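You operate a simulated robot arm through the tools that you are given. There is no shell and no other tool. Be economical: measure what you need, move in short steps, check, and stop when the job is done.

Carry out the task below with a simulated two-armed robot. There is one attempt and no reset: what you move stays moved.

JOB
Put one of the brown eggs from the top of the breakfast bar in the blue bowl. Turn the egg dial to HARD. Put the bottle marked "wash up" from the top of the recycling rack on the worktop by the microwave and the bottle labelled "hand soap" on the worktop over the green drawers. Take the lid off the white canister and lay it down on the top of the breakfast bar. Any order will do. Set down upright: bottle.

The check looks at the end state, three seconds after you hand in, the way a careful person would. Anything else that was tipped, shoved, dropped, spilled or broken makes it a failure. A push-on lid holds only when it is set on centred and level and pressed home; a screw cap is set on level and turned clockwise until tight.

ROBOT AND FRAMES
Two 7-joint arms with two-finger parallel grippers on one trunk, on a base that drives. Base frame: it is fixed to the floor where the robot stands at the start and does not move with it; the origin is under the middle of the robot, x ahead of it, y to its left, z up; the surface under the hand at the start is at about z = 900. Readings come in mm, degrees, newtons and seconds.
The left shoulder is at the start at [50, 165, 1155], the right one opposite. With the tool pointing down near the work surface each hand reaches from about 240 to 700 mm from the robot's upright axis, wherever it stands, measured 20 degrees to its own side. Places, roughly: blue bowl (12x12x5 cm) [600, -700, 600]; brown bottle, teal bottle, washing-up bottle [500, 750, 500]; brown egg (5x5x6 cm) [500, -100, 900]; egg dial [400, 200, 1000]; white canister [750, 750, 1000]; worktop by the microwave [-700, 3200, 900]; worktop over the green drawers [-1300, 1000, 900]. Payload 3.91 kg a hand.
Tool frame (each hand has its own): the origin (TCP) lies between the finger pads and is the grasp point; the fingertips stand 30 mm ahead of it; z points along the fingers, y is the line along which they close. Largest opening 110 mm; finger width 20, thickness 10; the body of the gripper, 48 by 112 mm, starts 55 mm behind the TCP.
Orientation is told as [roll, pitch, yaw] about the base's x, y, z axes, in that order, counted from this pose: with the fingers straight down and closing along the base's y, the tool's x points along the base's -x, its y along +y and its z along -z.

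CONTROLS
- The arms move only by the tool jog_arm. It takes "left_motion", "right_motion" or both (then of equal length, played together; a hand with none holds still); each is a list of rows, each an object (a shift or turn left out is 0, a gripper value left out holds the last) with "offset": the shift along the base's x, y, z in mm, a list of three; "turn": the turn, a rotation vector about the base's x, y, z in degrees, a list of three. In form: [{"offset": [x, y, z], "turn": [wx, wy, wz]}, ...]. A call has 1 to 20 rows; each row shifts and turns the commanded pose from where the row before left it. "left_claw" and "right_claw" are, for a hand that has rows, the finger opening in mm, from 0 to 110, set as the call begins (left out, the last holds). Each row takes 0.2 s and may step no farther than 50 mm and 8.6 degrees from the row before; otherwise, or with a gripper value out of range, the whole call is refused. Where a pose cannot be reached the arm comes as near as it can. A force on the tool above 40 N (or 10 N above the force at the start of the call, whichever is more), or a blocked arm, ends the call early, and 0.2 s more pass. Each finger travels about 45 mm/s and halts on what it meets, pressing with about 31 N; the grip force reading is that of the motor and also rises with nothing between the fingers. The clock runs only during rows and for 0.2 s after the last one: add rows that do not move to give the fingers time. The reply holds the time, the measured pose of the TCP, the force on the tool along the base axes, the opening and the grip force, in the units named above and with some noise, with the torque about the TCP (base axes, N m) and any sound that the robot's microphone picked up.
- Cameras (640 x 400 px; columns grow to the right, rows downward): "scene" is now at [118.3, 14.5, 1343.4]; the picture's right is [0.17, -0.98, 0.00], its down [-0.38, -0.07, -0.92] and it looks along [0.91, 0.16, -0.39] (base axes); focal length 214 px, centre (320, 200). "left" rides on the left gripper at [72, -17, -103] in its tool frame; the picture's right is [0.23, 0.97, 0.00], its down [-0.76, 0.18, -0.62] and it looks along [-0.61, 0.14, 0.78] (tool axes); focal length 222 px, centre (320, 200). "right" rides on the right gripper at [72, 17, -103] in its tool frame; the picture's right is [-0.23, 0.97, 0.00], its down [-0.76, -0.18, -0.62] and it looks along [-0.61, -0.14, 0.78] (tool axes); focal length 222 px, centre (320, 200). There is no depth. A picture from a camera that has moved, and an enlarged one, comes with that camera's place and axes in the base frame and with its lens.
- grab_frame(camera): a new picture of that camera. No time passes.
- lift_body(by): slides the trunk up (or, below 0, down) by that many mm; the arms and the scene camera ride with it, the base frame stays. It gives what a move gives, with no picture.
- base_move(legs): drives the robot by 1 to 6 legs, each [ahead, left, turn to the left] in mm, mm and degrees, along the robot's own axes; the way and the turn of a leg run together, so that a leg with both is an arc; at most 1500 mm and 180 degrees a leg. The arms and the cameras ride along, it lands a little off, and it stops where it bumps. It gives what a move gives.
- turn_head(pan, tilt): turns the head with the scene camera to pan (to the left, within 80 degrees either way) and tilt (down, from -29 to 69), counted from straight ahead of the robot. It gives what a move gives.
- inspect(camera, box): a new picture of the part [left, top, right, bottom] of that camera's present view, enlarged. No time passes.
- sign_off(): hands the job in; it is judged then, once.

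Work in short steps. Places have to be worked out from the pictures, the camera data and where the tool is seen: move nearer, look again, correct. Check each grasp and each placing, and mend what went wrong. You have 165 turns and 130 pictures in all, those below and enlarged ones among them. Open the grippers and draw the arms clear of the work before you hand the job in, unless the task says otherwise; then end with one line.

The tools are called by a JSON object that holds its "api" and its "payload". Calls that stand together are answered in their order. jog_arm: Moves the arms, as the interface text tells. Its arguments: {"type":"object","properties":{"left_motion":{"type":"array"},"left_claw":{"type":"number"},"right_motion":{"type":"array"},"right_claw":{"type":"number"}},"required":[]} The other tools are called the same way: lift_body (by) slides the trunk up or down; base_move (legs) drives the base; turn_head (pan, tilt) turns the head that bears the scene camera; grab_frame (camera) takes a picture; inspect (camera, box) takes an enlarged picture of a part of a camera's view; sign_off () hands the job in.

At the start:

```text
clock: 0.0
left_eef_pos: [258.0, 326.5, 1221.4]
left_ee_rot: [0.1, 0.0, 0.0]
left_contact_force: [0.2, -0.4, 0.3]
left_moment: [0.04, -0.02, 0.02]
left_width: 109.8
left_gripper_force: 0.0
right_eef_pos: [416.2, -1.3, 1245.9]
right_ee_rot: [0.1, 0.0, 0.1]
right_contact_force: [-0.7, -0.1, 0.1]
right_moment: [0.01, 0.0, 0.01]
right_width: 110.1
right_gripper_force: 0.1
trunk travel left (down, up): [-375.0, 128.0]
robot x, y, heading: [3.1, -0.4, -0.2]
head pan, tilt: [9.9, 22.9]
```

scene: 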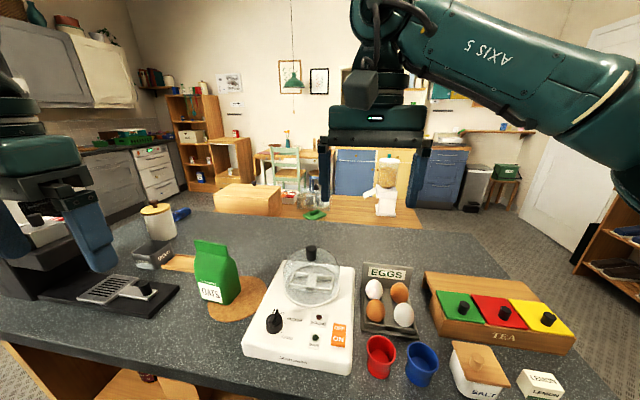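
right: 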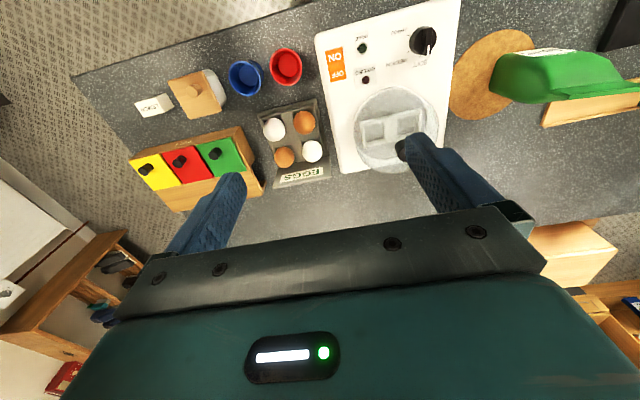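
left: 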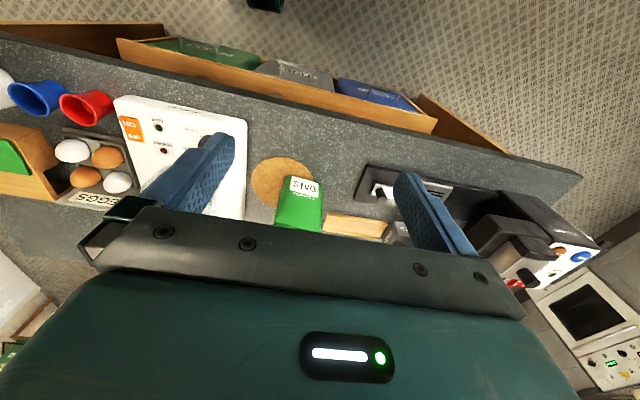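

The bar ahead carries the egg cooker with dial, the egg tray, and the canister. I zoom in on the dial and look around for the bowl and bottles.

{"api": "inspect", "payload": {"camera": "scene", "box": [230, 240, 440, 380]}}

{"api": "turn_head", "payload": {"pan": -50, "tilt": 35}}

{"api": "grab_frame", "payload": {"camera": "scene"}}

{"api": "turn_head", "payload": {"pan": 50, "tilt": 35}}

{"api": "grab_frame", "payload": {"camera": "scene"}}

```text
2.86 times, centred on (335, 310) of scene
camera zoom: at [118.3, 14.5, 1343.4], right [0.17, -0.98, 0.0], down [-0.38, -0.07, -0.92], along [0.91, 0.16, -0.39], focal length 613 px, centre (277, -114)
```

zoom: 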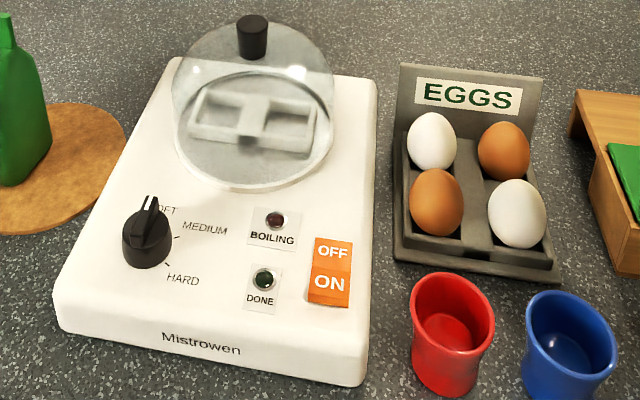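

```text
clock: 1.3
left_eef_pos: [258.5, 325.8, 1220.9]
left_ee_rot: [0.0, -0.1, 0.0]
left_contact_force: [-0.1, 0.0, -0.1]
left_moment: [-0.03, 0.0, 0.0]
left_width: 109.8
left_gripper_force: 0.1
right_eef_pos: [415.8, -2.3, 1245.6]
right_ee_rot: [0.1, 0.0, -0.1]
right_contact_force: [0.2, 0.2, 0.4]
right_moment: [-0.01, 0.02, -0.01]
right_width: 110.0
right_gripper_force: 0.0
trunk travel left (down, up): [-375.0, 128.0]
robot x, y, heading: [1.4, -0.7, -0.2]
head pan, tilt: [-50.0, 35.0]
```

```text
125 pictures are left
camera scene: at [83.7, -68.9, 1324.2], right [-0.77, -0.64, 0.0], down [-0.37, 0.44, -0.82], along [0.53, -0.63, -0.57], focal length 214 px, centre (320, 200)
```

scene: 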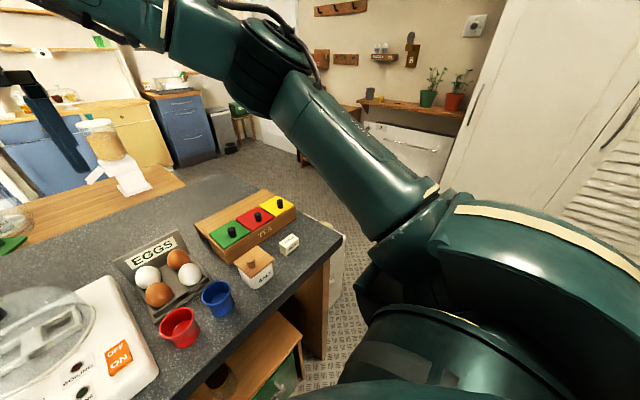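

```text
clock: 3.1
left_eef_pos: [258.2, 325.7, 1222.4]
left_ee_rot: [0.0, -0.1, -0.1]
left_contact_force: [0.5, 0.5, -0.3]
left_moment: [0.01, -0.02, 0.01]
left_width: 109.9
left_gripper_force: 0.0
right_eef_pos: [415.9, -1.5, 1247.9]
right_ee_rot: [0.2, 0.0, 0.0]
right_contact_force: [-1.1, 0.5, 0.1]
right_moment: [-0.01, -0.02, 0.03]
right_width: 110.1
right_gripper_force: 0.1
trunk travel left (down, up): [-375.0, 128.0]
robot x, y, heading: [-0.4, -1.1, -0.0]
head pan, tilt: [50.0, 35.0]
```

```text
124 pictures are left
camera scene: at [83.7, 65.9, 1324.2], right [0.77, -0.64, 0.0], down [-0.37, -0.44, -0.82], along [0.53, 0.63, -0.57], focal length 214 px, centre (320, 200)
```

scene: 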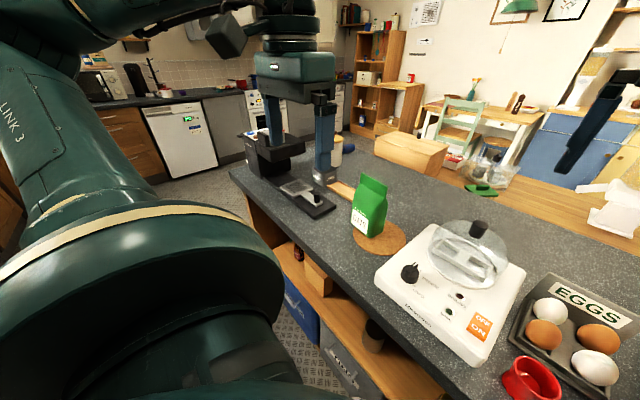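

I enlarge the dial from the right wrist camera to read the pointer direction and the marks.

{"api": "inspect", "payload": {"camera": "right", "box": [300, 0, 480, 112]}}

{"api": "inspect", "payload": {"camera": "scene", "box": [370, 220, 530, 320]}}

{"api": "inspect", "payload": {"camera": "left", "box": [0, 20, 640, 250]}}

```text
3.56 times, centred on (390, 56) of right
camera zoom: at [343.4, 14.3, 1349.8], right [0.23, 0.97, 0.0], down [0.76, -0.18, 0.62], along [0.61, -0.14, -0.78], focal length 790 px, centre (71, 712)
```

zoom: 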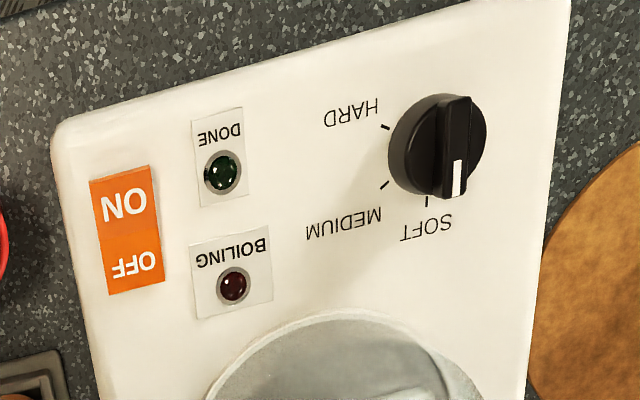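

```text
4.00 times, centred on (450, 270) of scene
camera zoom: at [83.7, 65.9, 1324.2], right [0.77, -0.64, 0.0], down [-0.37, -0.44, -0.82], along [0.53, 0.63, -0.57], focal length 858 px, centre (-200, -80)
```

zoom: 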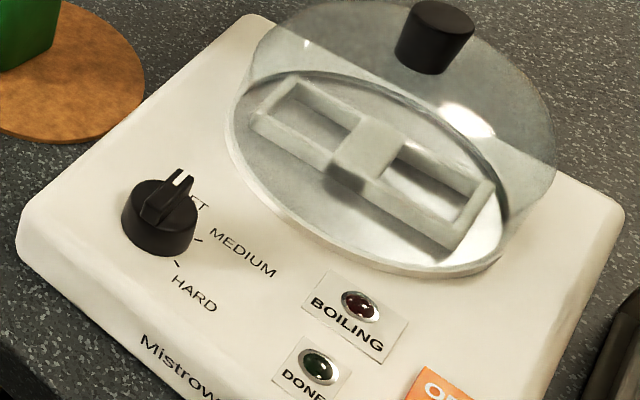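

```text
1.00 times, centred on (320, 135) of left (not enlarged: the box is as wide or as high as the picture)
camera zoom: at [186.3, 310.0, 1323.3], right [-0.23, 0.97, 0.0], down [0.76, 0.18, 0.62], along [0.61, 0.14, -0.78], focal length 222 px, centre (320, 265)
```

zoom: 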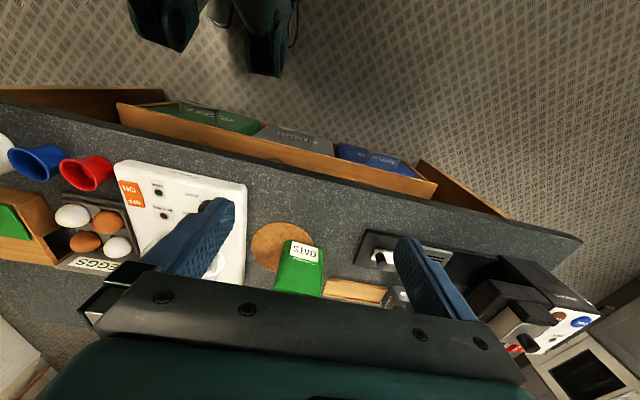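

Knob top sits at about (399, 156, 972) and points ahead to SOFT; HARD is about 120° clockwise from there. I move the right arm aside and bring the left hand above the dial.

{"api": "jog_arm", "payload": {"left_motion": [{"offset": [28, -34, 0]}, {"offset": [28, -34, 0]}, {"offset": [28, -34, 0]}, {"offset": [28, -34, 0]}, {"offset": [29, -34, -30]}, {"offset": [0, 0, -45]}, {"offset": [0, 0, -45]}], "right_motion": [{"offset": [0, -40, 0]}, {"offset": [0, -40, 0]}, {"offset": [0, -40, 0]}, {"offset": [0, -30, 0]}, {"offset": [0, 0, 0]}, {"offset": [0, 0, 0]}, {"offset": [0, 0, 0]}], "left_claw": 70}}

{"api": "grab_frame", "payload": {"camera": "left"}}

{"api": "grab_frame", "payload": {"camera": "scene"}}

```text
refused: row 5 steps farther than a row can; nothing moved
```

```text
120 pictures are left
camera left: at [186.3, 310.0, 1323.3], right [-0.23, 0.97, 0.0], down [0.76, 0.18, 0.62], along [0.61, 0.14, -0.78], focal length 222 px, centre (320, 200)
```

left: 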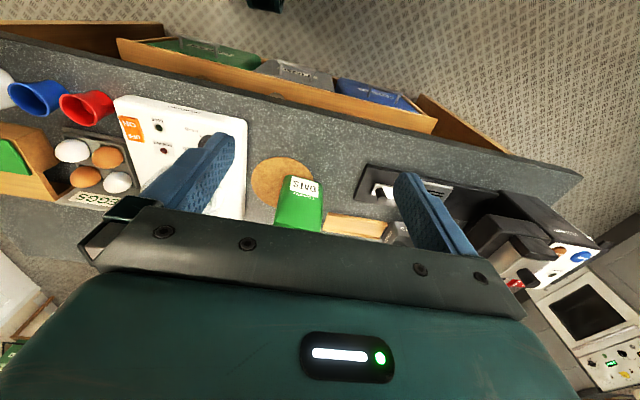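

```text
119 pictures are left
camera scene: at [83.7, 65.9, 1324.2], right [0.77, -0.64, 0.0], down [-0.37, -0.44, -0.82], along [0.53, 0.63, -0.57], focal length 214 px, centre (320, 200)
```

scene: 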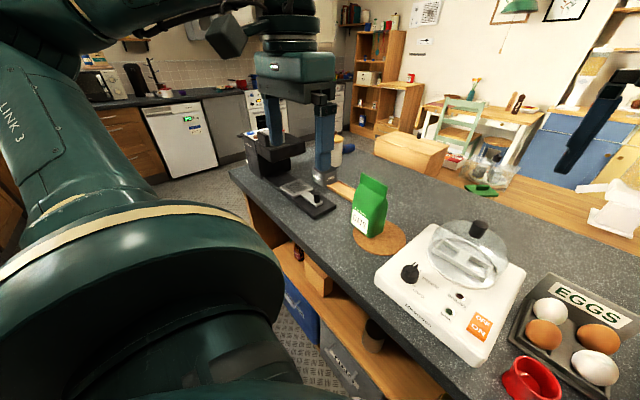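

Refused because one step was slightly too long; I split it up.

{"api": "jog_arm", "payload": {"left_motion": [{"offset": [28, -34, 0]}, {"offset": [28, -34, 0]}, {"offset": [28, -34, 0]}, {"offset": [28, -34, 0]}, {"offset": [29, -34, -15]}, {"offset": [0, 0, -45]}, {"offset": [0, 0, -45]}], "right_motion": [{"offset": [0, -40, 0]}, {"offset": [0, -40, 0]}, {"offset": [0, -40, 0]}, {"offset": [0, -30, 0]}, {"offset": [0, 0, 0]}, {"offset": [0, 0, 0]}, {"offset": [0, 0, 0]}], "left_claw": 70}}

{"api": "turn_head", "payload": {"pan": 15, "tilt": 40}}

{"api": "grab_frame", "payload": {"camera": "left"}}

{"api": "grab_frame", "payload": {"camera": "scene"}}

```text
clock: 4.7
left_eef_pos: [400.0, 155.6, 1114.0]
left_ee_rot: [-0.1, 0.0, 0.0]
left_contact_force: [-0.9, -0.5, -1.0]
left_moment: [0.01, -0.03, 0.0]
left_width: 70.0
left_gripper_force: 0.0
right_eef_pos: [417.3, -151.4, 1247.8]
right_ee_rot: [0.1, 0.1, 0.0]
right_contact_force: [-0.2, 0.4, 0.1]
right_moment: [0.01, -0.05, 0.02]
right_width: 110.5
right_gripper_force: 0.0
trunk travel left (down, up): [-375.0, 128.0]
robot x, y, heading: [-1.3, 0.0, 0.2]
head pan, tilt: [50.0, 35.0]
```

```text
clock: 5.7
left_eef_pos: [399.9, 154.1, 1114.2]
left_ee_rot: [-0.1, 0.1, 0.0]
left_contact_force: [-0.4, 0.4, 0.9]
left_moment: [0.0, 0.01, 0.01]
left_width: 70.0
left_gripper_force: 0.1
right_eef_pos: [416.3, -151.3, 1248.4]
right_ee_rot: [0.2, -0.1, -0.1]
right_contact_force: [0.3, -1.1, 0.2]
right_moment: [-0.04, 0.01, 0.02]
right_width: 110.1
right_gripper_force: 0.1
trunk travel left (down, up): [-375.0, 128.0]
robot x, y, heading: [-1.4, 2.9, 0.3]
head pan, tilt: [15.0, 40.0]
```

```text
118 pictures are left
camera left: at [326.7, 138.6, 1217.1], right [-0.23, 0.97, 0.0], down [0.76, 0.18, 0.62], along [0.61, 0.14, -0.78], focal length 222 px, centre (320, 200)
```

left: 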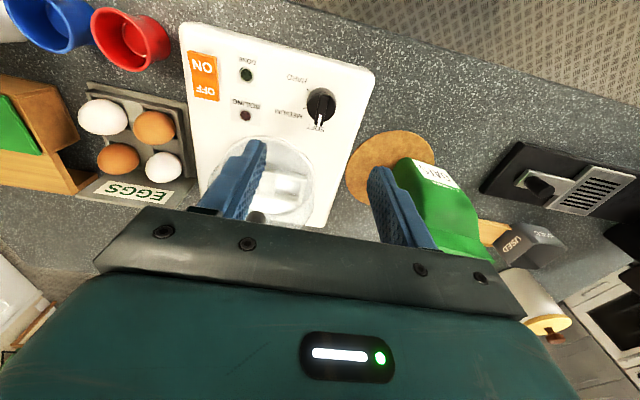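

```text
117 pictures are left
camera scene: at [109.1, 20.6, 1316.6], right [0.26, -0.97, 0.0], down [-0.62, -0.17, -0.77], along [0.74, 0.2, -0.64], focal length 214 px, centre (320, 200)
```

scene: 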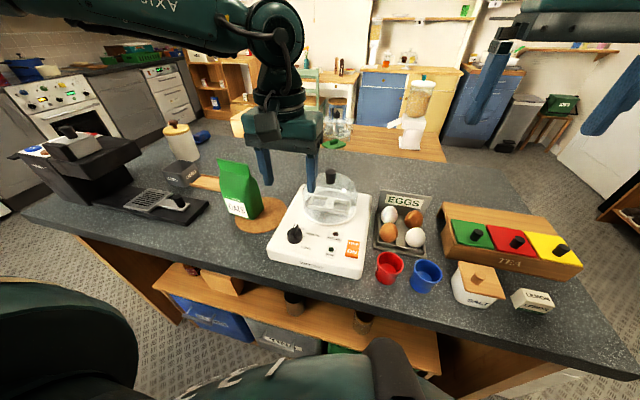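

The hand is above the dial. I enlarge the left view to refine the knob's position.

{"api": "inspect", "payload": {"camera": "left", "box": [260, 60, 388, 140]}}

{"api": "inspect", "payload": {"camera": "scene", "box": [260, 200, 388, 280]}}

```text
5.00 times, centred on (324, 100) of left
camera zoom: at [326.7, 138.6, 1217.1], right [-0.23, 0.97, 0.0], down [0.76, 0.18, 0.62], along [0.61, 0.14, -0.78], focal length 1111 px, centre (300, 700)
```

zoom: 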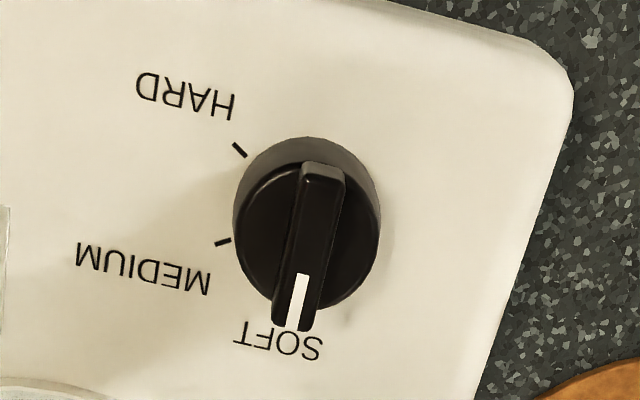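

```text
5.00 times, centred on (324, 240) of scene
camera zoom: at [109.1, 20.6, 1316.6], right [0.26, -0.97, 0.0], down [-0.62, -0.17, -0.77], along [0.74, 0.2, -0.64], focal length 1072 px, centre (300, 0)
```

zoom: 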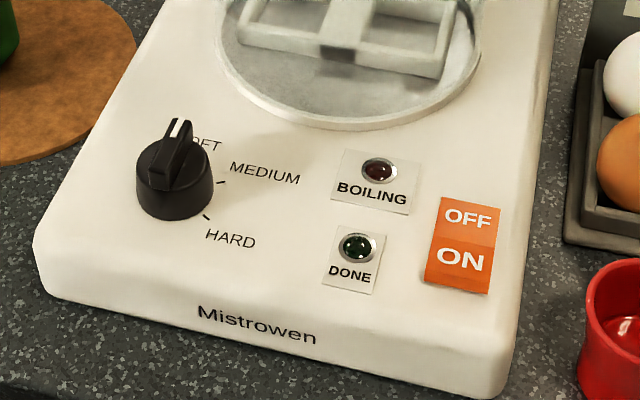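

Ridge top is at about (395.5, 155.5, 978). I lower the fingers so their tips straddle the ridge, and close.

{"api": "jog_arm", "payload": {"left_motion": [{"offset": [-4, 1, -40]}, {"offset": [0, 0, -40]}, {"offset": [0, 0, -37]}, {}], "left_claw": 40}}

{"api": "inspect", "payload": {"camera": "scene", "box": [220, 160, 380, 260]}}

{"api": "inspect", "payload": {"camera": "left", "box": [200, 40, 440, 190]}}

```text
clock: 6.7
left_eef_pos: [393.3, 158.0, 998.7]
left_ee_rot: [0.0, 0.0, 0.0]
left_contact_force: [0.0, 0.5, 0.5]
left_moment: [0.01, -0.02, 0.0]
left_width: 40.0
left_gripper_force: 0.0
right_eef_pos: [416.1, -150.6, 1247.9]
right_ee_rot: [0.0, 0.1, 0.0]
right_contact_force: [0.5, 0.1, 0.6]
right_moment: [0.02, 0.02, 0.01]
right_width: 110.1
right_gripper_force: 0.0
trunk travel left (down, up): [-375.0, 128.0]
robot x, y, heading: [-1.4, -2.5, 0.2]
head pan, tilt: [15.0, 40.0]
```

```text
4.00 times, centred on (300, 210) of scene
camera zoom: at [108.9, 20.4, 1316.6], right [0.26, -0.97, 0.0], down [-0.62, -0.17, -0.77], along [0.74, 0.2, -0.64], focal length 858 px, centre (400, 160)
```

zoom: 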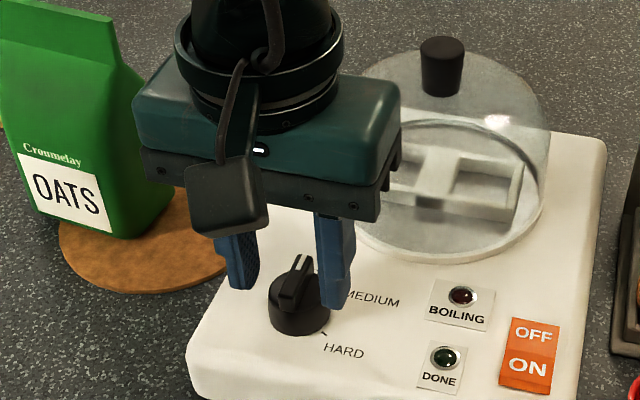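

```text
2.67 times, centred on (320, 115) of left
camera zoom: at [320.5, 141.3, 1100.9], right [-0.23, 0.97, 0.0], down [0.76, 0.18, 0.62], along [0.61, 0.14, -0.78], focal length 592 px, centre (320, 427)
```

zoom: 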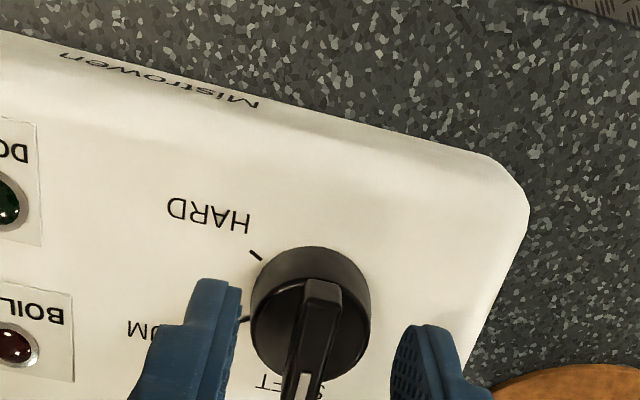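

Tips and ridge line up within about 2 mm. I close on the ridge and check.

{"api": "jog_arm", "payload": {"left_motion": [{"offset": [1, -1.5, -1]}, {}, {}, {}, {}, {}], "left_claw": 0}}

{"api": "inspect", "payload": {"camera": "left", "box": [200, 40, 440, 190]}}

```text
clock: 8.1
left_eef_pos: [396.3, 157.1, 997.3]
left_ee_rot: [0.0, -0.1, 0.0]
left_contact_force: [0.5, 5.2, 1.2]
left_moment: [0.17, -0.13, -0.01]
left_width: 9.2
left_gripper_force: 44.6
right_eef_pos: [417.0, -150.4, 1246.2]
right_ee_rot: [0.1, 0.0, 0.0]
right_contact_force: [0.3, -0.1, 0.6]
right_moment: [0.01, 0.0, 0.01]
right_width: 110.1
right_gripper_force: 0.0
trunk travel left (down, up): [-375.0, 128.0]
robot x, y, heading: [-0.7, 3.1, 0.1]
head pan, tilt: [15.0, 40.0]
```

```text
2.67 times, centred on (320, 115) of left
camera zoom: at [322.8, 139.6, 1100.0], right [-0.23, 0.97, 0.0], down [0.76, 0.18, 0.62], along [0.61, 0.14, -0.78], focal length 592 px, centre (320, 427)
```

zoom: 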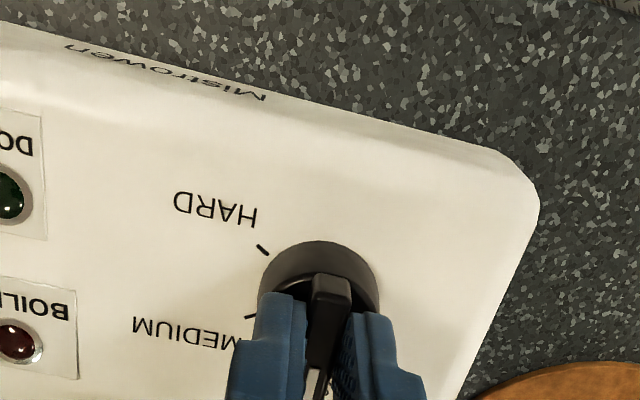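

The ridge is gripped (9 mm). I turn clockwise by 64° first.

{"api": "jog_arm", "payload": {"left_motion": [{"offset": [0, 1, 0]}, {"turn": [0, 0, -8]}, {"turn": [0, 0, -8]}, {"turn": [0, 0, -8]}, {"turn": [0, 0, -8]}, {"turn": [0, 0, -8]}, {"turn": [0, 0, -8]}, {"turn": [0, 0, -8]}, {"turn": [0, 0, -8]}]}}

{"api": "inspect", "payload": {"camera": "scene", "box": [220, 160, 380, 260]}}

```text
clock: 10.1
left_eef_pos: [395.3, 157.9, 997.2]
left_ee_rot: [0.8, -0.2, -63.2]
left_contact_force: [27.0, 31.1, 2.7]
left_moment: [0.36, -0.4, 0.1]
left_width: 9.2
left_gripper_force: 45.0
left hand out of reach, approached as far as the arm can: row 9
right_eef_pos: [419.4, -146.4, 1247.1]
right_ee_rot: [-0.1, 0.2, 0.1]
right_contact_force: [0.0, 0.2, 0.2]
right_moment: [-0.02, 0.0, -0.02]
right_width: 110.2
right_gripper_force: 0.1
trunk travel left (down, up): [-375.0, 128.0]
robot x, y, heading: [1.2, -0.9, 0.1]
head pan, tilt: [15.0, 40.0]
```

```text
4.00 times, centred on (300, 210) of scene
camera zoom: at [112.6, 24.5, 1316.6], right [0.26, -0.97, 0.0], down [-0.62, -0.17, -0.76], along [0.74, 0.2, -0.65], focal length 858 px, centre (400, 160)
```

zoom: 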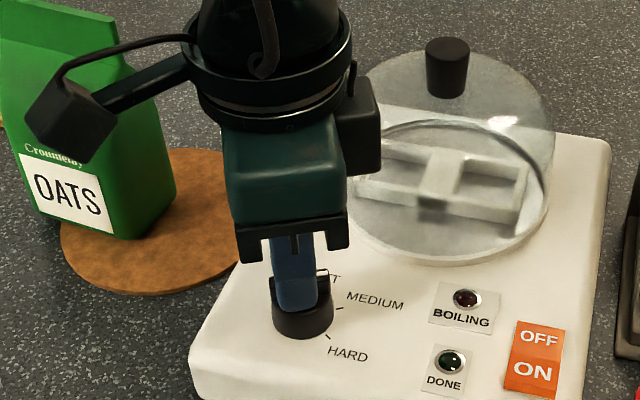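

The wrist ran out of travel at −63°. I release, rise, and regrip at yaw +27° across the knob's length.

{"api": "jog_arm", "payload": {"left_motion": [{}, {}, {}, {}, {"offset": [0, 0, 40]}, {"turn": [0, 0, 8]}, {"turn": [0, 0, 8]}, {"turn": [0, 0, 8]}, {"turn": [0, 0, 8]}, {"turn": [0, 0, 8]}, {"turn": [0, 0, 8]}, {"turn": [0, 0, 8]}, {"turn": [0, 0, 8]}, {"turn": [0, 0, 8]}, {"turn": [0, 0, 8]}, {"turn": [0, 0, 8]}, {}], "left_claw": 64}}

{"api": "grab_frame", "payload": {"camera": "left"}}

{"api": "inspect", "payload": {"camera": "scene", "box": [220, 160, 380, 260]}}

```text
clock: 13.7
left_eef_pos: [387.8, 149.5, 1036.9]
left_ee_rot: [0.0, 0.0, 24.1]
left_contact_force: [0.2, -0.3, 0.1]
left_moment: [0.01, -0.04, -0.01]
left_width: 63.9
left_gripper_force: 0.1
right_eef_pos: [417.0, -150.3, 1247.0]
right_ee_rot: [0.1, 0.0, 0.0]
right_contact_force: [-0.1, -0.3, -0.3]
right_moment: [0.01, -0.02, -0.03]
right_width: 110.0
right_gripper_force: 0.1
trunk travel left (down, up): [-375.0, 128.0]
robot x, y, heading: [0.2, -1.0, -0.1]
head pan, tilt: [15.0, 40.0]
```

```text
110 pictures are left
camera left: at [329.1, 105.9, 1140.2], right [-0.61, 0.8, 0.0], down [0.62, 0.47, 0.62], along [0.5, 0.38, -0.78], focal length 222 px, centre (320, 200)
```

left: 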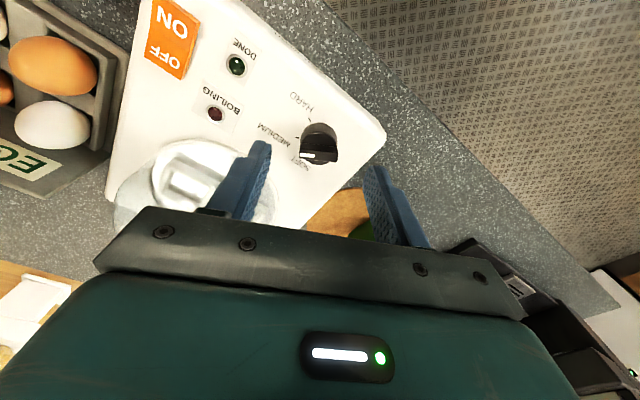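

```text
4.00 times, centred on (300, 210) of scene
camera zoom: at [109.1, 20.5, 1316.6], right [0.26, -0.97, 0.0], down [-0.62, -0.17, -0.77], along [0.74, 0.2, -0.64], focal length 858 px, centre (400, 160)
```

zoom: 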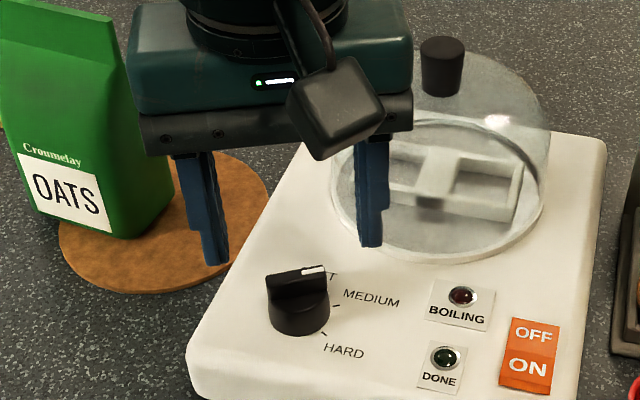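

The dial is now at MEDIUM. I recentre over the knob, lower and close across its length.

{"api": "jog_arm", "payload": {"left_motion": [{"offset": [8, 6.5, 0], "turn": [0, 0, 3]}, {"offset": [0, 0, -24]}, {"offset": [0, 0, -23]}, {}]}}

{"api": "inspect", "payload": {"camera": "left", "box": [200, 40, 440, 190]}}

```text
clock: 14.7
left_eef_pos: [396.5, 157.5, 991.3]
left_ee_rot: [0.0, 0.0, 27.0]
left_contact_force: [0.2, 0.2, 1.0]
left_moment: [0.01, 0.03, -0.02]
left_width: 64.3
left_gripper_force: 0.0
right_eef_pos: [416.8, -151.1, 1247.9]
right_ee_rot: [0.1, 0.0, 0.1]
right_contact_force: [-0.3, -1.2, -0.6]
right_moment: [0.01, 0.0, 0.02]
right_width: 110.0
right_gripper_force: 0.0
trunk travel left (down, up): [-375.0, 128.0]
robot x, y, heading: [-0.2, -3.4, -0.3]
head pan, tilt: [15.0, 40.0]
```

```text
2.67 times, centred on (320, 115) of left
camera zoom: at [340.3, 109.6, 1093.6], right [-0.65, 0.76, 0.0], down [0.6, 0.5, 0.62], along [0.48, 0.4, -0.78], focal length 592 px, centre (320, 427)
```

zoom: 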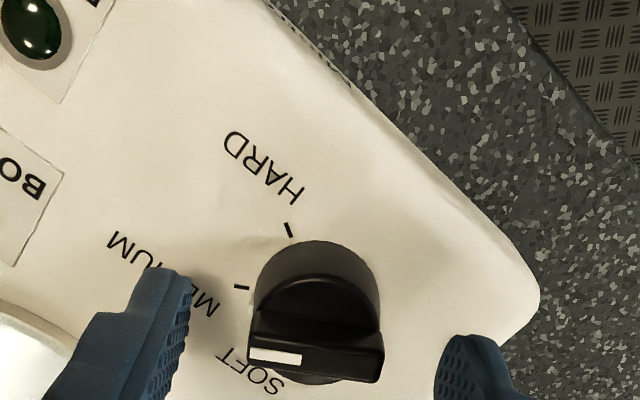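

Alignment is good to a few mm; I nudge slightly and close, then turn 56°.

{"api": "jog_arm", "payload": {"left_motion": [{"offset": [-2, -2, 0]}, {}, {}, {}, {}, {"turn": [0, 0, -8]}, {"turn": [0, 0, -8]}, {"turn": [0, 0, -8]}, {"turn": [0, 0, -8]}, {"turn": [0, 0, -8]}, {"turn": [0, 0, -8]}, {"turn": [0, 0, -8]}], "left_claw": 0}}

{"api": "inspect", "payload": {"camera": "left", "box": [200, 40, 440, 190]}}

```text
clock: 17.3
left_eef_pos: [395.0, 156.8, 990.8]
left_ee_rot: [0.1, -0.1, -29.1]
left_contact_force: [1.1, 16.4, 12.4]
left_moment: [0.46, -0.8, 0.0]
left_width: 32.1
left_gripper_force: 45.6
right_eef_pos: [416.8, -147.5, 1247.2]
right_ee_rot: [0.1, -0.1, 0.0]
right_contact_force: [-0.6, -0.1, -0.3]
right_moment: [-0.02, -0.01, 0.03]
right_width: 110.1
right_gripper_force: 0.1
trunk travel left (down, up): [-375.0, 128.0]
robot x, y, heading: [-2.0, 0.6, 0.2]
head pan, tilt: [15.0, 40.0]
```

```text
2.67 times, centred on (320, 115) of left
camera zoom: at [323.0, 178.4, 1093.3], right [0.27, 0.96, 0.0], down [0.75, -0.22, 0.63], along [0.6, -0.17, -0.78], focal length 592 px, centre (320, 427)
```

zoom: 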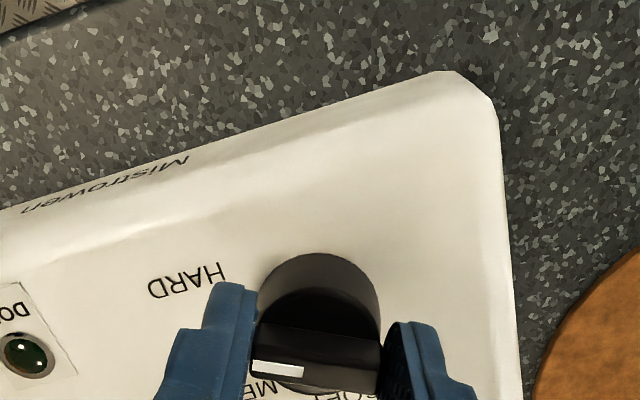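

Turned with the hand. I release, rise, and look at the pointer.

{"api": "jog_arm", "payload": {"left_motion": [{}, {}, {}, {"offset": [0, 0, 40]}, {"offset": [0, 0, 45]}, {"offset": [0, 0, 45]}, {"turn": [0, 0, 8]}, {"turn": [0, 0, 8]}, {"turn": [0, 0, 8]}], "left_claw": 64}}

{"api": "inspect", "payload": {"camera": "left", "box": [200, 30, 440, 180]}}

```text
clock: 19.3
left_eef_pos: [393.3, 155.5, 1120.1]
left_ee_rot: [0.0, 0.0, -4.9]
left_contact_force: [0.3, 0.0, 0.3]
left_moment: [-0.01, -0.01, -0.01]
left_width: 64.0
left_gripper_force: 0.1
right_eef_pos: [416.8, -151.1, 1247.9]
right_ee_rot: [0.1, 0.0, 0.0]
right_contact_force: [-0.1, 0.3, 0.9]
right_moment: [0.02, 0.01, 0.02]
right_width: 110.0
right_gripper_force: 0.2
trunk travel left (down, up): [-375.0, 128.0]
robot x, y, heading: [-0.3, -2.9, 0.1]
head pan, tilt: [15.0, 40.0]
```

```text
2.67 times, centred on (320, 105) of left
camera zoom: at [318.8, 145.7, 1223.2], right [-0.14, 0.99, 0.0], down [0.77, 0.11, 0.62], along [0.62, 0.09, -0.78], focal length 592 px, centre (320, 453)
```

zoom: 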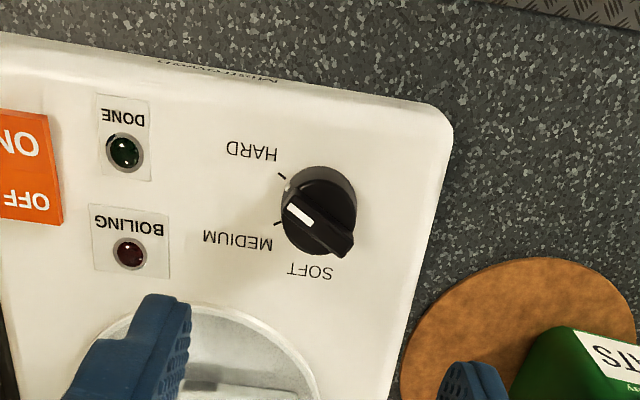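

The pointer is near HARD; I zoom more to judge the exact angle.

{"api": "inspect", "payload": {"camera": "left", "box": [280, 75, 360, 125]}}

{"api": "inspect", "payload": {"camera": "scene", "box": [265, 210, 345, 260]}}

```text
8.00 times, centred on (320, 100) of left
camera zoom: at [318.8, 145.7, 1223.2], right [-0.14, 0.99, 0.0], down [0.77, 0.11, 0.62], along [0.62, 0.09, -0.78], focal length 1777 px, centre (320, 1000)
```

zoom: 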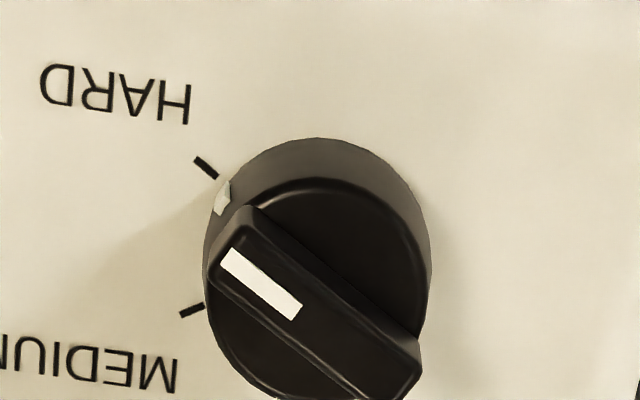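

```text
8.00 times, centred on (305, 235) of scene
camera zoom: at [109.2, 20.5, 1316.6], right [0.26, -0.97, 0.0], down [-0.62, -0.17, -0.77], along [0.74, 0.2, -0.64], focal length 1716 px, centre (440, -80)
```

zoom: 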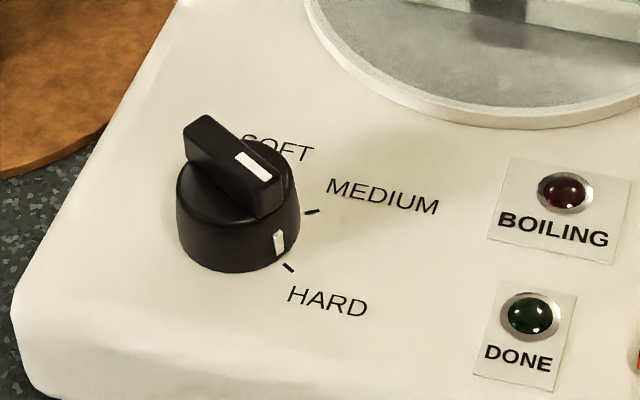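

The body stripe lines up with the HARD tick (about −118°). Dial done. Now I retreat the left hand and bring the right hand above the near brown egg at about (482, −48), with yaw 45° so the fingers enter on the tray diagonal.

{"api": "jog_arm", "payload": {"left_motion": [{"offset": [0, 0, 45]}, {"offset": [-20, 20, 40]}, {"offset": [-30, 35, 0]}, {"offset": [-30, 35, 0]}, {"offset": [-30, 35, 0]}, {"offset": [-20, 30, 0]}], "right_motion": [{"offset": [11, 17, -31], "turn": [0, 0, 7.5]}, {"offset": [11, 17, -31], "turn": [0, 0, 7.5]}, {"offset": [11, 17, -31], "turn": [0, 0, 7.5]}, {"offset": [11, 17, -31], "turn": [0, 0, 7.5]}, {"offset": [11, 17, -31], "turn": [0, 0, 7.5]}, {"offset": [10, 17, -31], "turn": [0, 0, 7.5]}], "right_claw": 80}}

{"api": "grab_frame", "payload": {"camera": "right"}}

{"api": "inspect", "payload": {"camera": "scene", "box": [320, 140, 480, 300]}}

```text
clock: 20.7
left_eef_pos: [264.2, 306.7, 1206.0]
left_ee_rot: [0.0, -0.1, -5.1]
left_contact_force: [-0.2, -0.6, -0.5]
left_moment: [-0.03, -0.01, -0.01]
left_width: 64.0
left_gripper_force: 0.0
right_eef_pos: [482.6, -49.0, 1057.6]
right_ee_rot: [0.0, 0.0, 45.1]
right_contact_force: [-1.2, -0.2, -0.1]
right_moment: [-0.02, 0.01, 0.01]
right_width: 80.2
right_gripper_force: 0.1
trunk travel left (down, up): [-375.0, 128.0]
robot x, y, heading: [-1.7, -0.3, 0.4]
head pan, tilt: [15.0, 40.0]
```

```text
103 pictures are left
camera right: at [419.1, -89.1, 1161.5], right [-0.53, 0.85, 0.0], down [0.66, 0.41, 0.62], along [0.53, 0.33, -0.78], focal length 222 px, centre (320, 200)
```

right: 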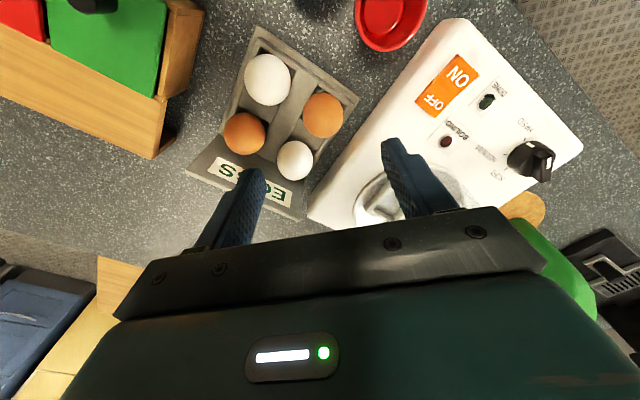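

```text
2.50 times, centred on (400, 220) of scene
camera zoom: at [109.2, 21.4, 1316.6], right [0.26, -0.97, 0.0], down [-0.62, -0.17, -0.77], along [0.74, 0.2, -0.64], focal length 536 px, centre (120, 150)
```

zoom: 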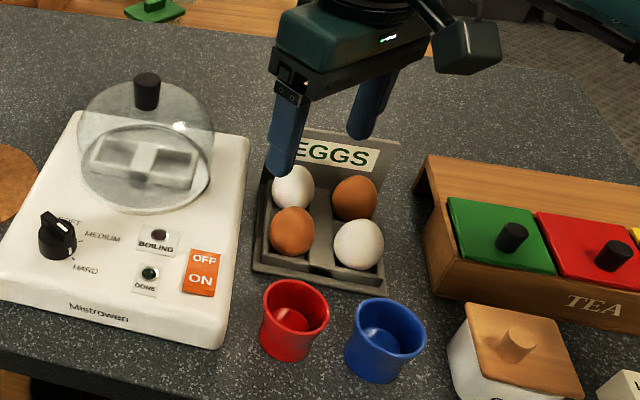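

Triangulation puts the egg centre at (481, −48, 930), right under the hand. I lower with moderate opening and check before closing.

{"api": "jog_arm", "payload": {"right_motion": [{"offset": [-1, 1, -40]}, {"offset": [0, 0, -30]}, {"offset": [0, 0, -20]}, {}], "right_claw": 66}}

{"api": "grab_frame", "payload": {"camera": "right"}}

{"api": "inspect", "payload": {"camera": "scene", "box": [320, 140, 480, 300]}}

```text
clock: 21.7
left_eef_pos: [264.8, 306.1, 1206.2]
left_ee_rot: [0.0, 0.0, -5.1]
left_contact_force: [-0.6, 0.4, -0.7]
left_moment: [0.02, -0.02, 0.0]
left_width: 64.0
left_gripper_force: 0.1
right_eef_pos: [480.9, -47.7, 968.5]
right_ee_rot: [0.1, -0.1, 44.9]
right_contact_force: [0.8, 1.3, 0.3]
right_moment: [0.0, -0.01, 0.02]
right_width: 66.0
right_gripper_force: 0.0
trunk travel left (down, up): [-375.0, 128.0]
robot x, y, heading: [-1.5, 1.4, -0.1]
head pan, tilt: [15.0, 40.0]
```

```text
101 pictures are left
camera right: at [418.0, -87.5, 1072.2], right [-0.53, 0.85, 0.0], down [0.66, 0.41, 0.62], along [0.53, 0.33, -0.78], focal length 222 px, centre (320, 200)
```

right: 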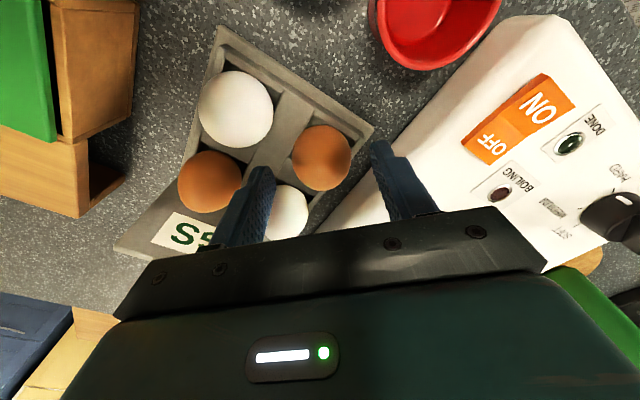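

```text
2.50 times, centred on (400, 220) of scene
camera zoom: at [109.1, 20.5, 1316.6], right [0.26, -0.97, 0.0], down [-0.62, -0.17, -0.77], along [0.74, 0.2, -0.64], focal length 536 px, centre (120, 150)
```

zoom: 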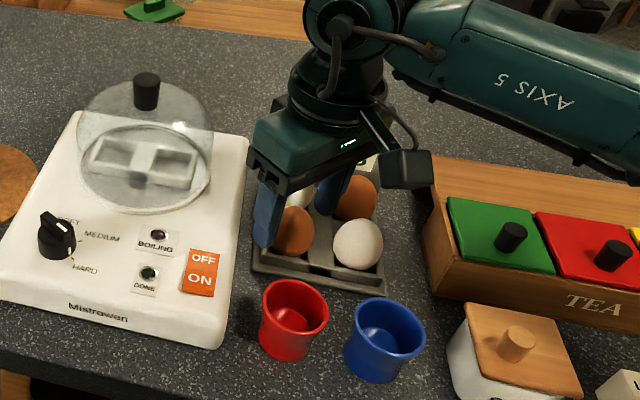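

The fingers straddle the egg well. I descend 20 mm more and close.

{"api": "jog_arm", "payload": {"right_motion": [{"offset": [0, 0, -10]}, {"offset": [0, 0, -10]}]}}

{"api": "jog_arm", "payload": {"right_motion": [{}, {}, {}, {}], "right_claw": 30}}

{"api": "grab_frame", "payload": {"camera": "right"}}

```text
clock: 22.3
left_eef_pos: [265.3, 306.6, 1206.6]
left_ee_rot: [0.0, 0.0, -5.0]
left_contact_force: [-0.5, 0.4, 0.6]
left_moment: [0.01, 0.01, 0.01]
left_width: 64.0
left_gripper_force: 0.1
right_eef_pos: [480.9, -48.6, 950.1]
right_ee_rot: [-0.1, 0.0, 45.0]
right_contact_force: [0.2, -0.2, -0.2]
right_moment: [-0.01, -0.02, -0.01]
right_width: 66.1
right_gripper_force: 0.1
trunk travel left (down, up): [-375.0, 128.0]
robot x, y, heading: [2.6, 0.5, -0.0]
head pan, tilt: [15.0, 40.0]
```

```text
clock: 23.3
left_eef_pos: [263.1, 306.3, 1206.1]
left_ee_rot: [0.0, 0.0, -5.1]
left_contact_force: [-0.4, 0.6, -0.9]
left_moment: [-0.01, 0.0, -0.03]
left_width: 63.8
left_gripper_force: 0.1
right_eef_pos: [481.2, -46.6, 951.7]
right_ee_rot: [0.1, 0.0, 45.1]
right_contact_force: [-2.1, 4.1, 0.1]
right_moment: [0.12, 0.07, 0.01]
right_width: 39.9
right_gripper_force: 13.8
trunk travel left (down, up): [-375.0, 128.0]
robot x, y, heading: [3.4, -1.9, -0.0]
head pan, tilt: [15.0, 40.0]
```

```text
99 pictures are left
camera right: at [417.2, -87.6, 1053.9], right [-0.53, 0.85, 0.0], down [0.66, 0.41, 0.62], along [0.53, 0.33, -0.78], focal length 222 px, centre (320, 200)
```

right: 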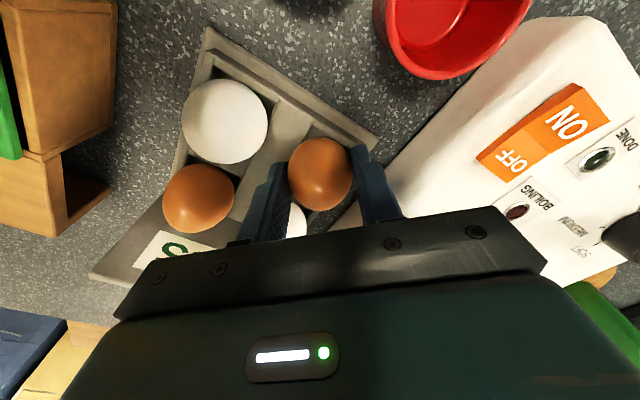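

The egg is held gently (13.8 N at 40 mm). I lift it.

{"api": "jog_arm", "payload": {"right_motion": [{"offset": [0, 0, 20]}, {"offset": [0, 0, 35]}, {"offset": [0, 0, 40]}, {"offset": [0, 0, 40]}, {"offset": [0, 0, 40]}, {"offset": [-25, -15, 20], "turn": [0, 0, -7]}, {"offset": [-25, -15, 0], "turn": [0, 0, -7]}, {"offset": [-25, -15, 0], "turn": [0, 0, -7]}, {"offset": [-25, -15, 0], "turn": [0, 0, -7]}]}}

{"api": "grab_frame", "payload": {"camera": "right"}}

{"api": "turn_head", "payload": {"pan": -40, "tilt": 35}}

{"api": "grab_frame", "payload": {"camera": "scene"}}

```text
clock: 25.3
left_eef_pos: [264.3, 305.5, 1205.4]
left_ee_rot: [0.1, 0.1, -5.1]
left_contact_force: [-0.4, 0.0, 0.5]
left_moment: [0.0, 0.01, 0.02]
left_width: 64.0
left_gripper_force: 0.0
right_eef_pos: [379.3, -108.7, 1146.6]
right_ee_rot: [0.1, 0.0, 16.9]
right_contact_force: [-0.3, 0.0, -1.9]
right_moment: [0.02, 0.02, -0.02]
right_width: 39.9
right_gripper_force: 14.1
trunk travel left (down, up): [-375.0, 128.0]
robot x, y, heading: [-0.9, 4.3, 0.1]
head pan, tilt: [15.0, 40.0]
```

```text
98 pictures are left
camera right: at [305.1, -114.0, 1249.9], right [-0.07, 1.0, 0.0], down [0.78, 0.05, 0.62], along [0.62, 0.04, -0.78], focal length 222 px, centre (320, 200)
```

right: 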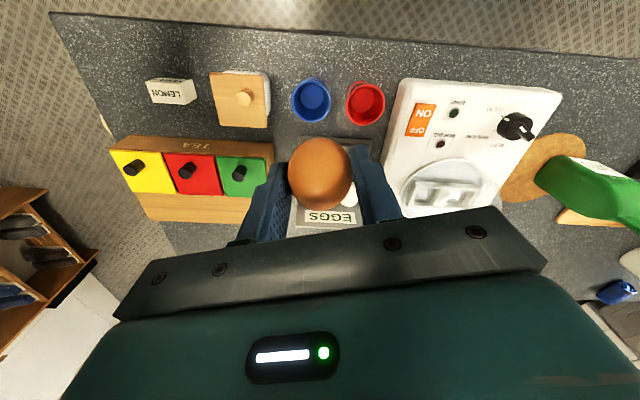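

```text
clock: 26.5
left_eef_pos: [265.2, 306.0, 1205.9]
left_ee_rot: [0.0, 0.1, -4.8]
left_contact_force: [0.2, 0.6, 0.0]
left_moment: [-0.01, 0.02, 0.0]
left_width: 64.0
left_gripper_force: 0.1
right_eef_pos: [380.7, -106.7, 1145.7]
right_ee_rot: [0.1, 0.0, 17.1]
right_contact_force: [0.0, 0.1, -0.2]
right_moment: [0.01, 0.01, -0.01]
right_width: 40.1
right_gripper_force: 13.9
trunk travel left (down, up): [-375.0, 128.0]
robot x, y, heading: [-0.5, -0.1, 0.0]
head pan, tilt: [-40.0, 35.0]
```

```text
97 pictures are left
camera scene: at [94.5, -58.1, 1324.1], right [-0.64, -0.77, 0.0], down [-0.44, 0.37, -0.82], along [0.63, -0.53, -0.57], focal length 214 px, centre (320, 200)
```

scene: 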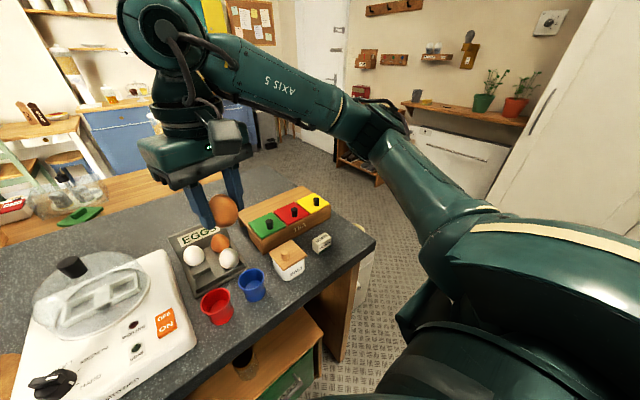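

Egg is secure. The bowl lies off the right end of the bar, so I back off a bit, drive right and look.

{"api": "base_move", "payload": {"legs": [[-100, 0, 0], [0, -500, 0]]}}

{"api": "turn_head", "payload": {"pan": -15, "tilt": 45}}

{"api": "grab_frame", "payload": {"camera": "scene"}}

```text
clock: 32.2
left_eef_pos: [163.2, -197.6, 1206.1]
left_ee_rot: [0.0, -0.1, -4.2]
left_contact_force: [0.3, 0.1, -0.4]
left_moment: [-0.01, 0.0, -0.03]
left_width: 64.3
left_gripper_force: 0.0
right_eef_pos: [283.4, -610.7, 1146.5]
right_ee_rot: [0.1, 0.1, 17.8]
right_contact_force: [0.4, 1.1, -1.5]
right_moment: [0.01, -0.03, 0.0]
right_width: 40.1
right_gripper_force: 14.3
trunk travel left (down, up): [-375.0, 128.0]
robot x, y, heading: [-94.6, -506.8, 0.8]
head pan, tilt: [-40.0, 35.0]
```

```text
clock: 33.1
left_eef_pos: [163.7, -197.4, 1205.6]
left_ee_rot: [0.0, 0.0, -4.2]
left_contact_force: [-0.1, 0.0, -0.2]
left_moment: [0.02, -0.03, 0.0]
left_width: 63.7
left_gripper_force: 0.1
right_eef_pos: [283.0, -609.4, 1146.4]
right_ee_rot: [0.1, 0.0, 17.8]
right_contact_force: [0.5, 0.5, -0.9]
right_moment: [-0.02, -0.01, 0.0]
right_width: 39.8
right_gripper_force: 14.5
trunk travel left (down, up): [-375.0, 128.0]
robot x, y, heading: [-99.3, -506.0, 0.8]
head pan, tilt: [-15.0, 45.0]
```

```text
96 pictures are left
camera scene: at [8.1, -528.5, 1309.4], right [-0.25, -0.97, 0.0], down [-0.69, 0.17, -0.71], along [0.69, -0.17, -0.71], focal length 214 px, centre (320, 200)
```

scene: 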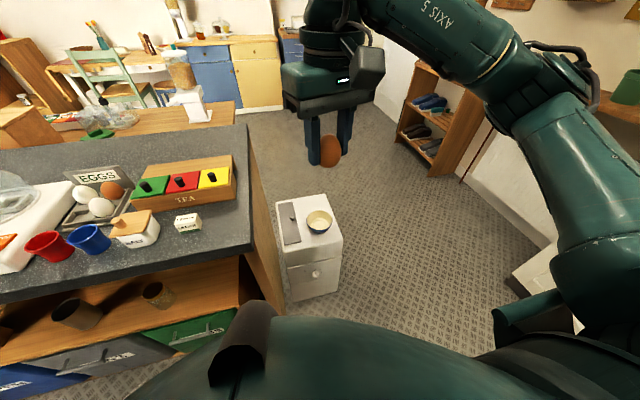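

A white drawer unit with a bowl stands off the bar end, at about (560, −664). I zoom in on it.

{"api": "inspect", "payload": {"camera": "scene", "box": [256, 170, 384, 310]}}

```text
2.86 times, centred on (320, 240) of scene
camera zoom: at [8.1, -528.5, 1309.4], right [-0.25, -0.97, 0.0], down [-0.69, 0.17, -0.71], along [0.69, -0.17, -0.71], focal length 613 px, centre (320, 86)
```

zoom: 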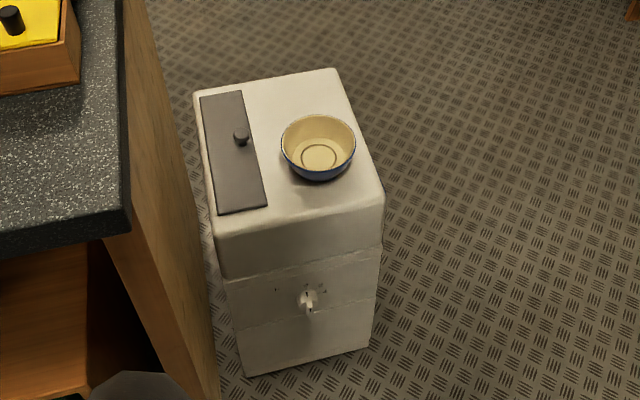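

I move the base forward 100 and right 60 mm so the bowl falls in the right hand's reach, then lower the trunk.

{"api": "base_move", "payload": {"legs": [[0, -60, 0], [100, 0, 0]]}}

{"api": "lift_body", "payload": {"by": -200}}

{"api": "grab_frame", "payload": {"camera": "scene"}}

{"api": "grab_frame", "payload": {"camera": "right"}}

```text
clock: 35.1
left_eef_pos: [263.2, -256.4, 1206.6]
left_ee_rot: [0.1, 0.0, -4.3]
left_contact_force: [0.6, 0.5, -0.3]
left_moment: [0.02, 0.03, 0.03]
left_width: 64.2
left_gripper_force: 0.0
right_eef_pos: [385.0, -667.0, 1145.7]
right_ee_rot: [0.1, 0.0, 17.9]
right_contact_force: [0.5, -0.8, -1.2]
right_moment: [-0.02, 0.06, -0.02]
right_width: 39.9
right_gripper_force: 13.7
trunk travel left (down, up): [-375.0, 128.0]
robot x, y, heading: [1.7, -568.9, 0.5]
head pan, tilt: [-15.0, 45.0]
```

```text
clock: 37.2
left_eef_pos: [262.5, -256.4, 1005.9]
left_ee_rot: [0.0, 0.0, -4.3]
left_contact_force: [0.3, -1.2, -0.4]
left_moment: [-0.01, 0.0, 0.04]
left_width: 64.0
left_gripper_force: 0.1
right_eef_pos: [383.9, -668.5, 946.3]
right_ee_rot: [0.2, 0.1, 17.8]
right_contact_force: [-0.5, -0.4, -1.3]
right_moment: [-0.01, -0.01, -0.03]
right_width: 39.8
right_gripper_force: 14.1
trunk travel left (down, up): [-175.0, 328.0]
robot x, y, heading: [-0.8, -566.7, 0.6]
head pan, tilt: [-15.0, 45.0]
```

```text
94 pictures are left
camera scene: at [107.9, -586.8, 1109.4], right [-0.25, -0.97, 0.0], down [-0.69, 0.17, -0.71], along [0.69, -0.17, -0.71], focal length 214 px, centre (320, 200)
```

scene: 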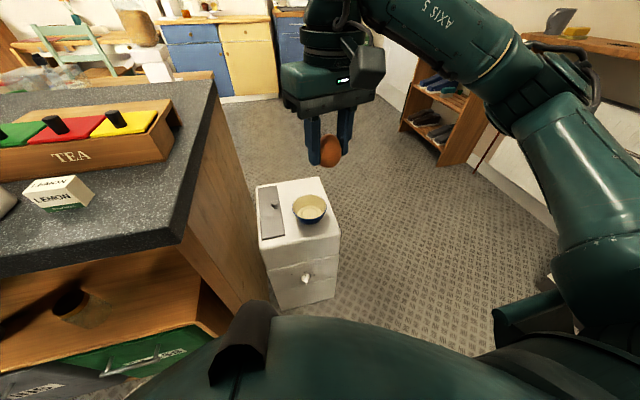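

```text
93 pictures are left
camera right: at [309.1, -675.3, 1049.9], right [-0.08, 1.0, 0.0], down [0.78, 0.06, 0.62], along [0.62, 0.05, -0.78], focal length 222 px, centre (320, 200)
```

right: 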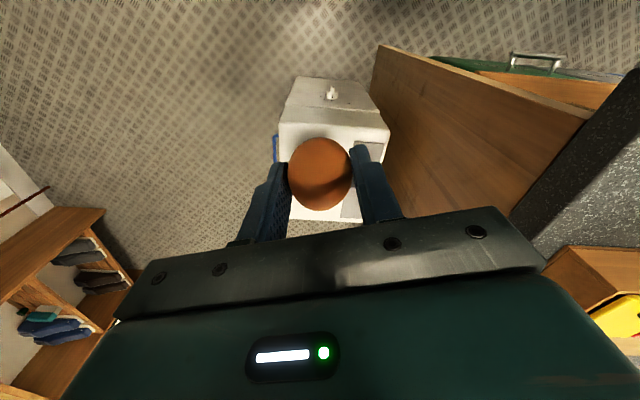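

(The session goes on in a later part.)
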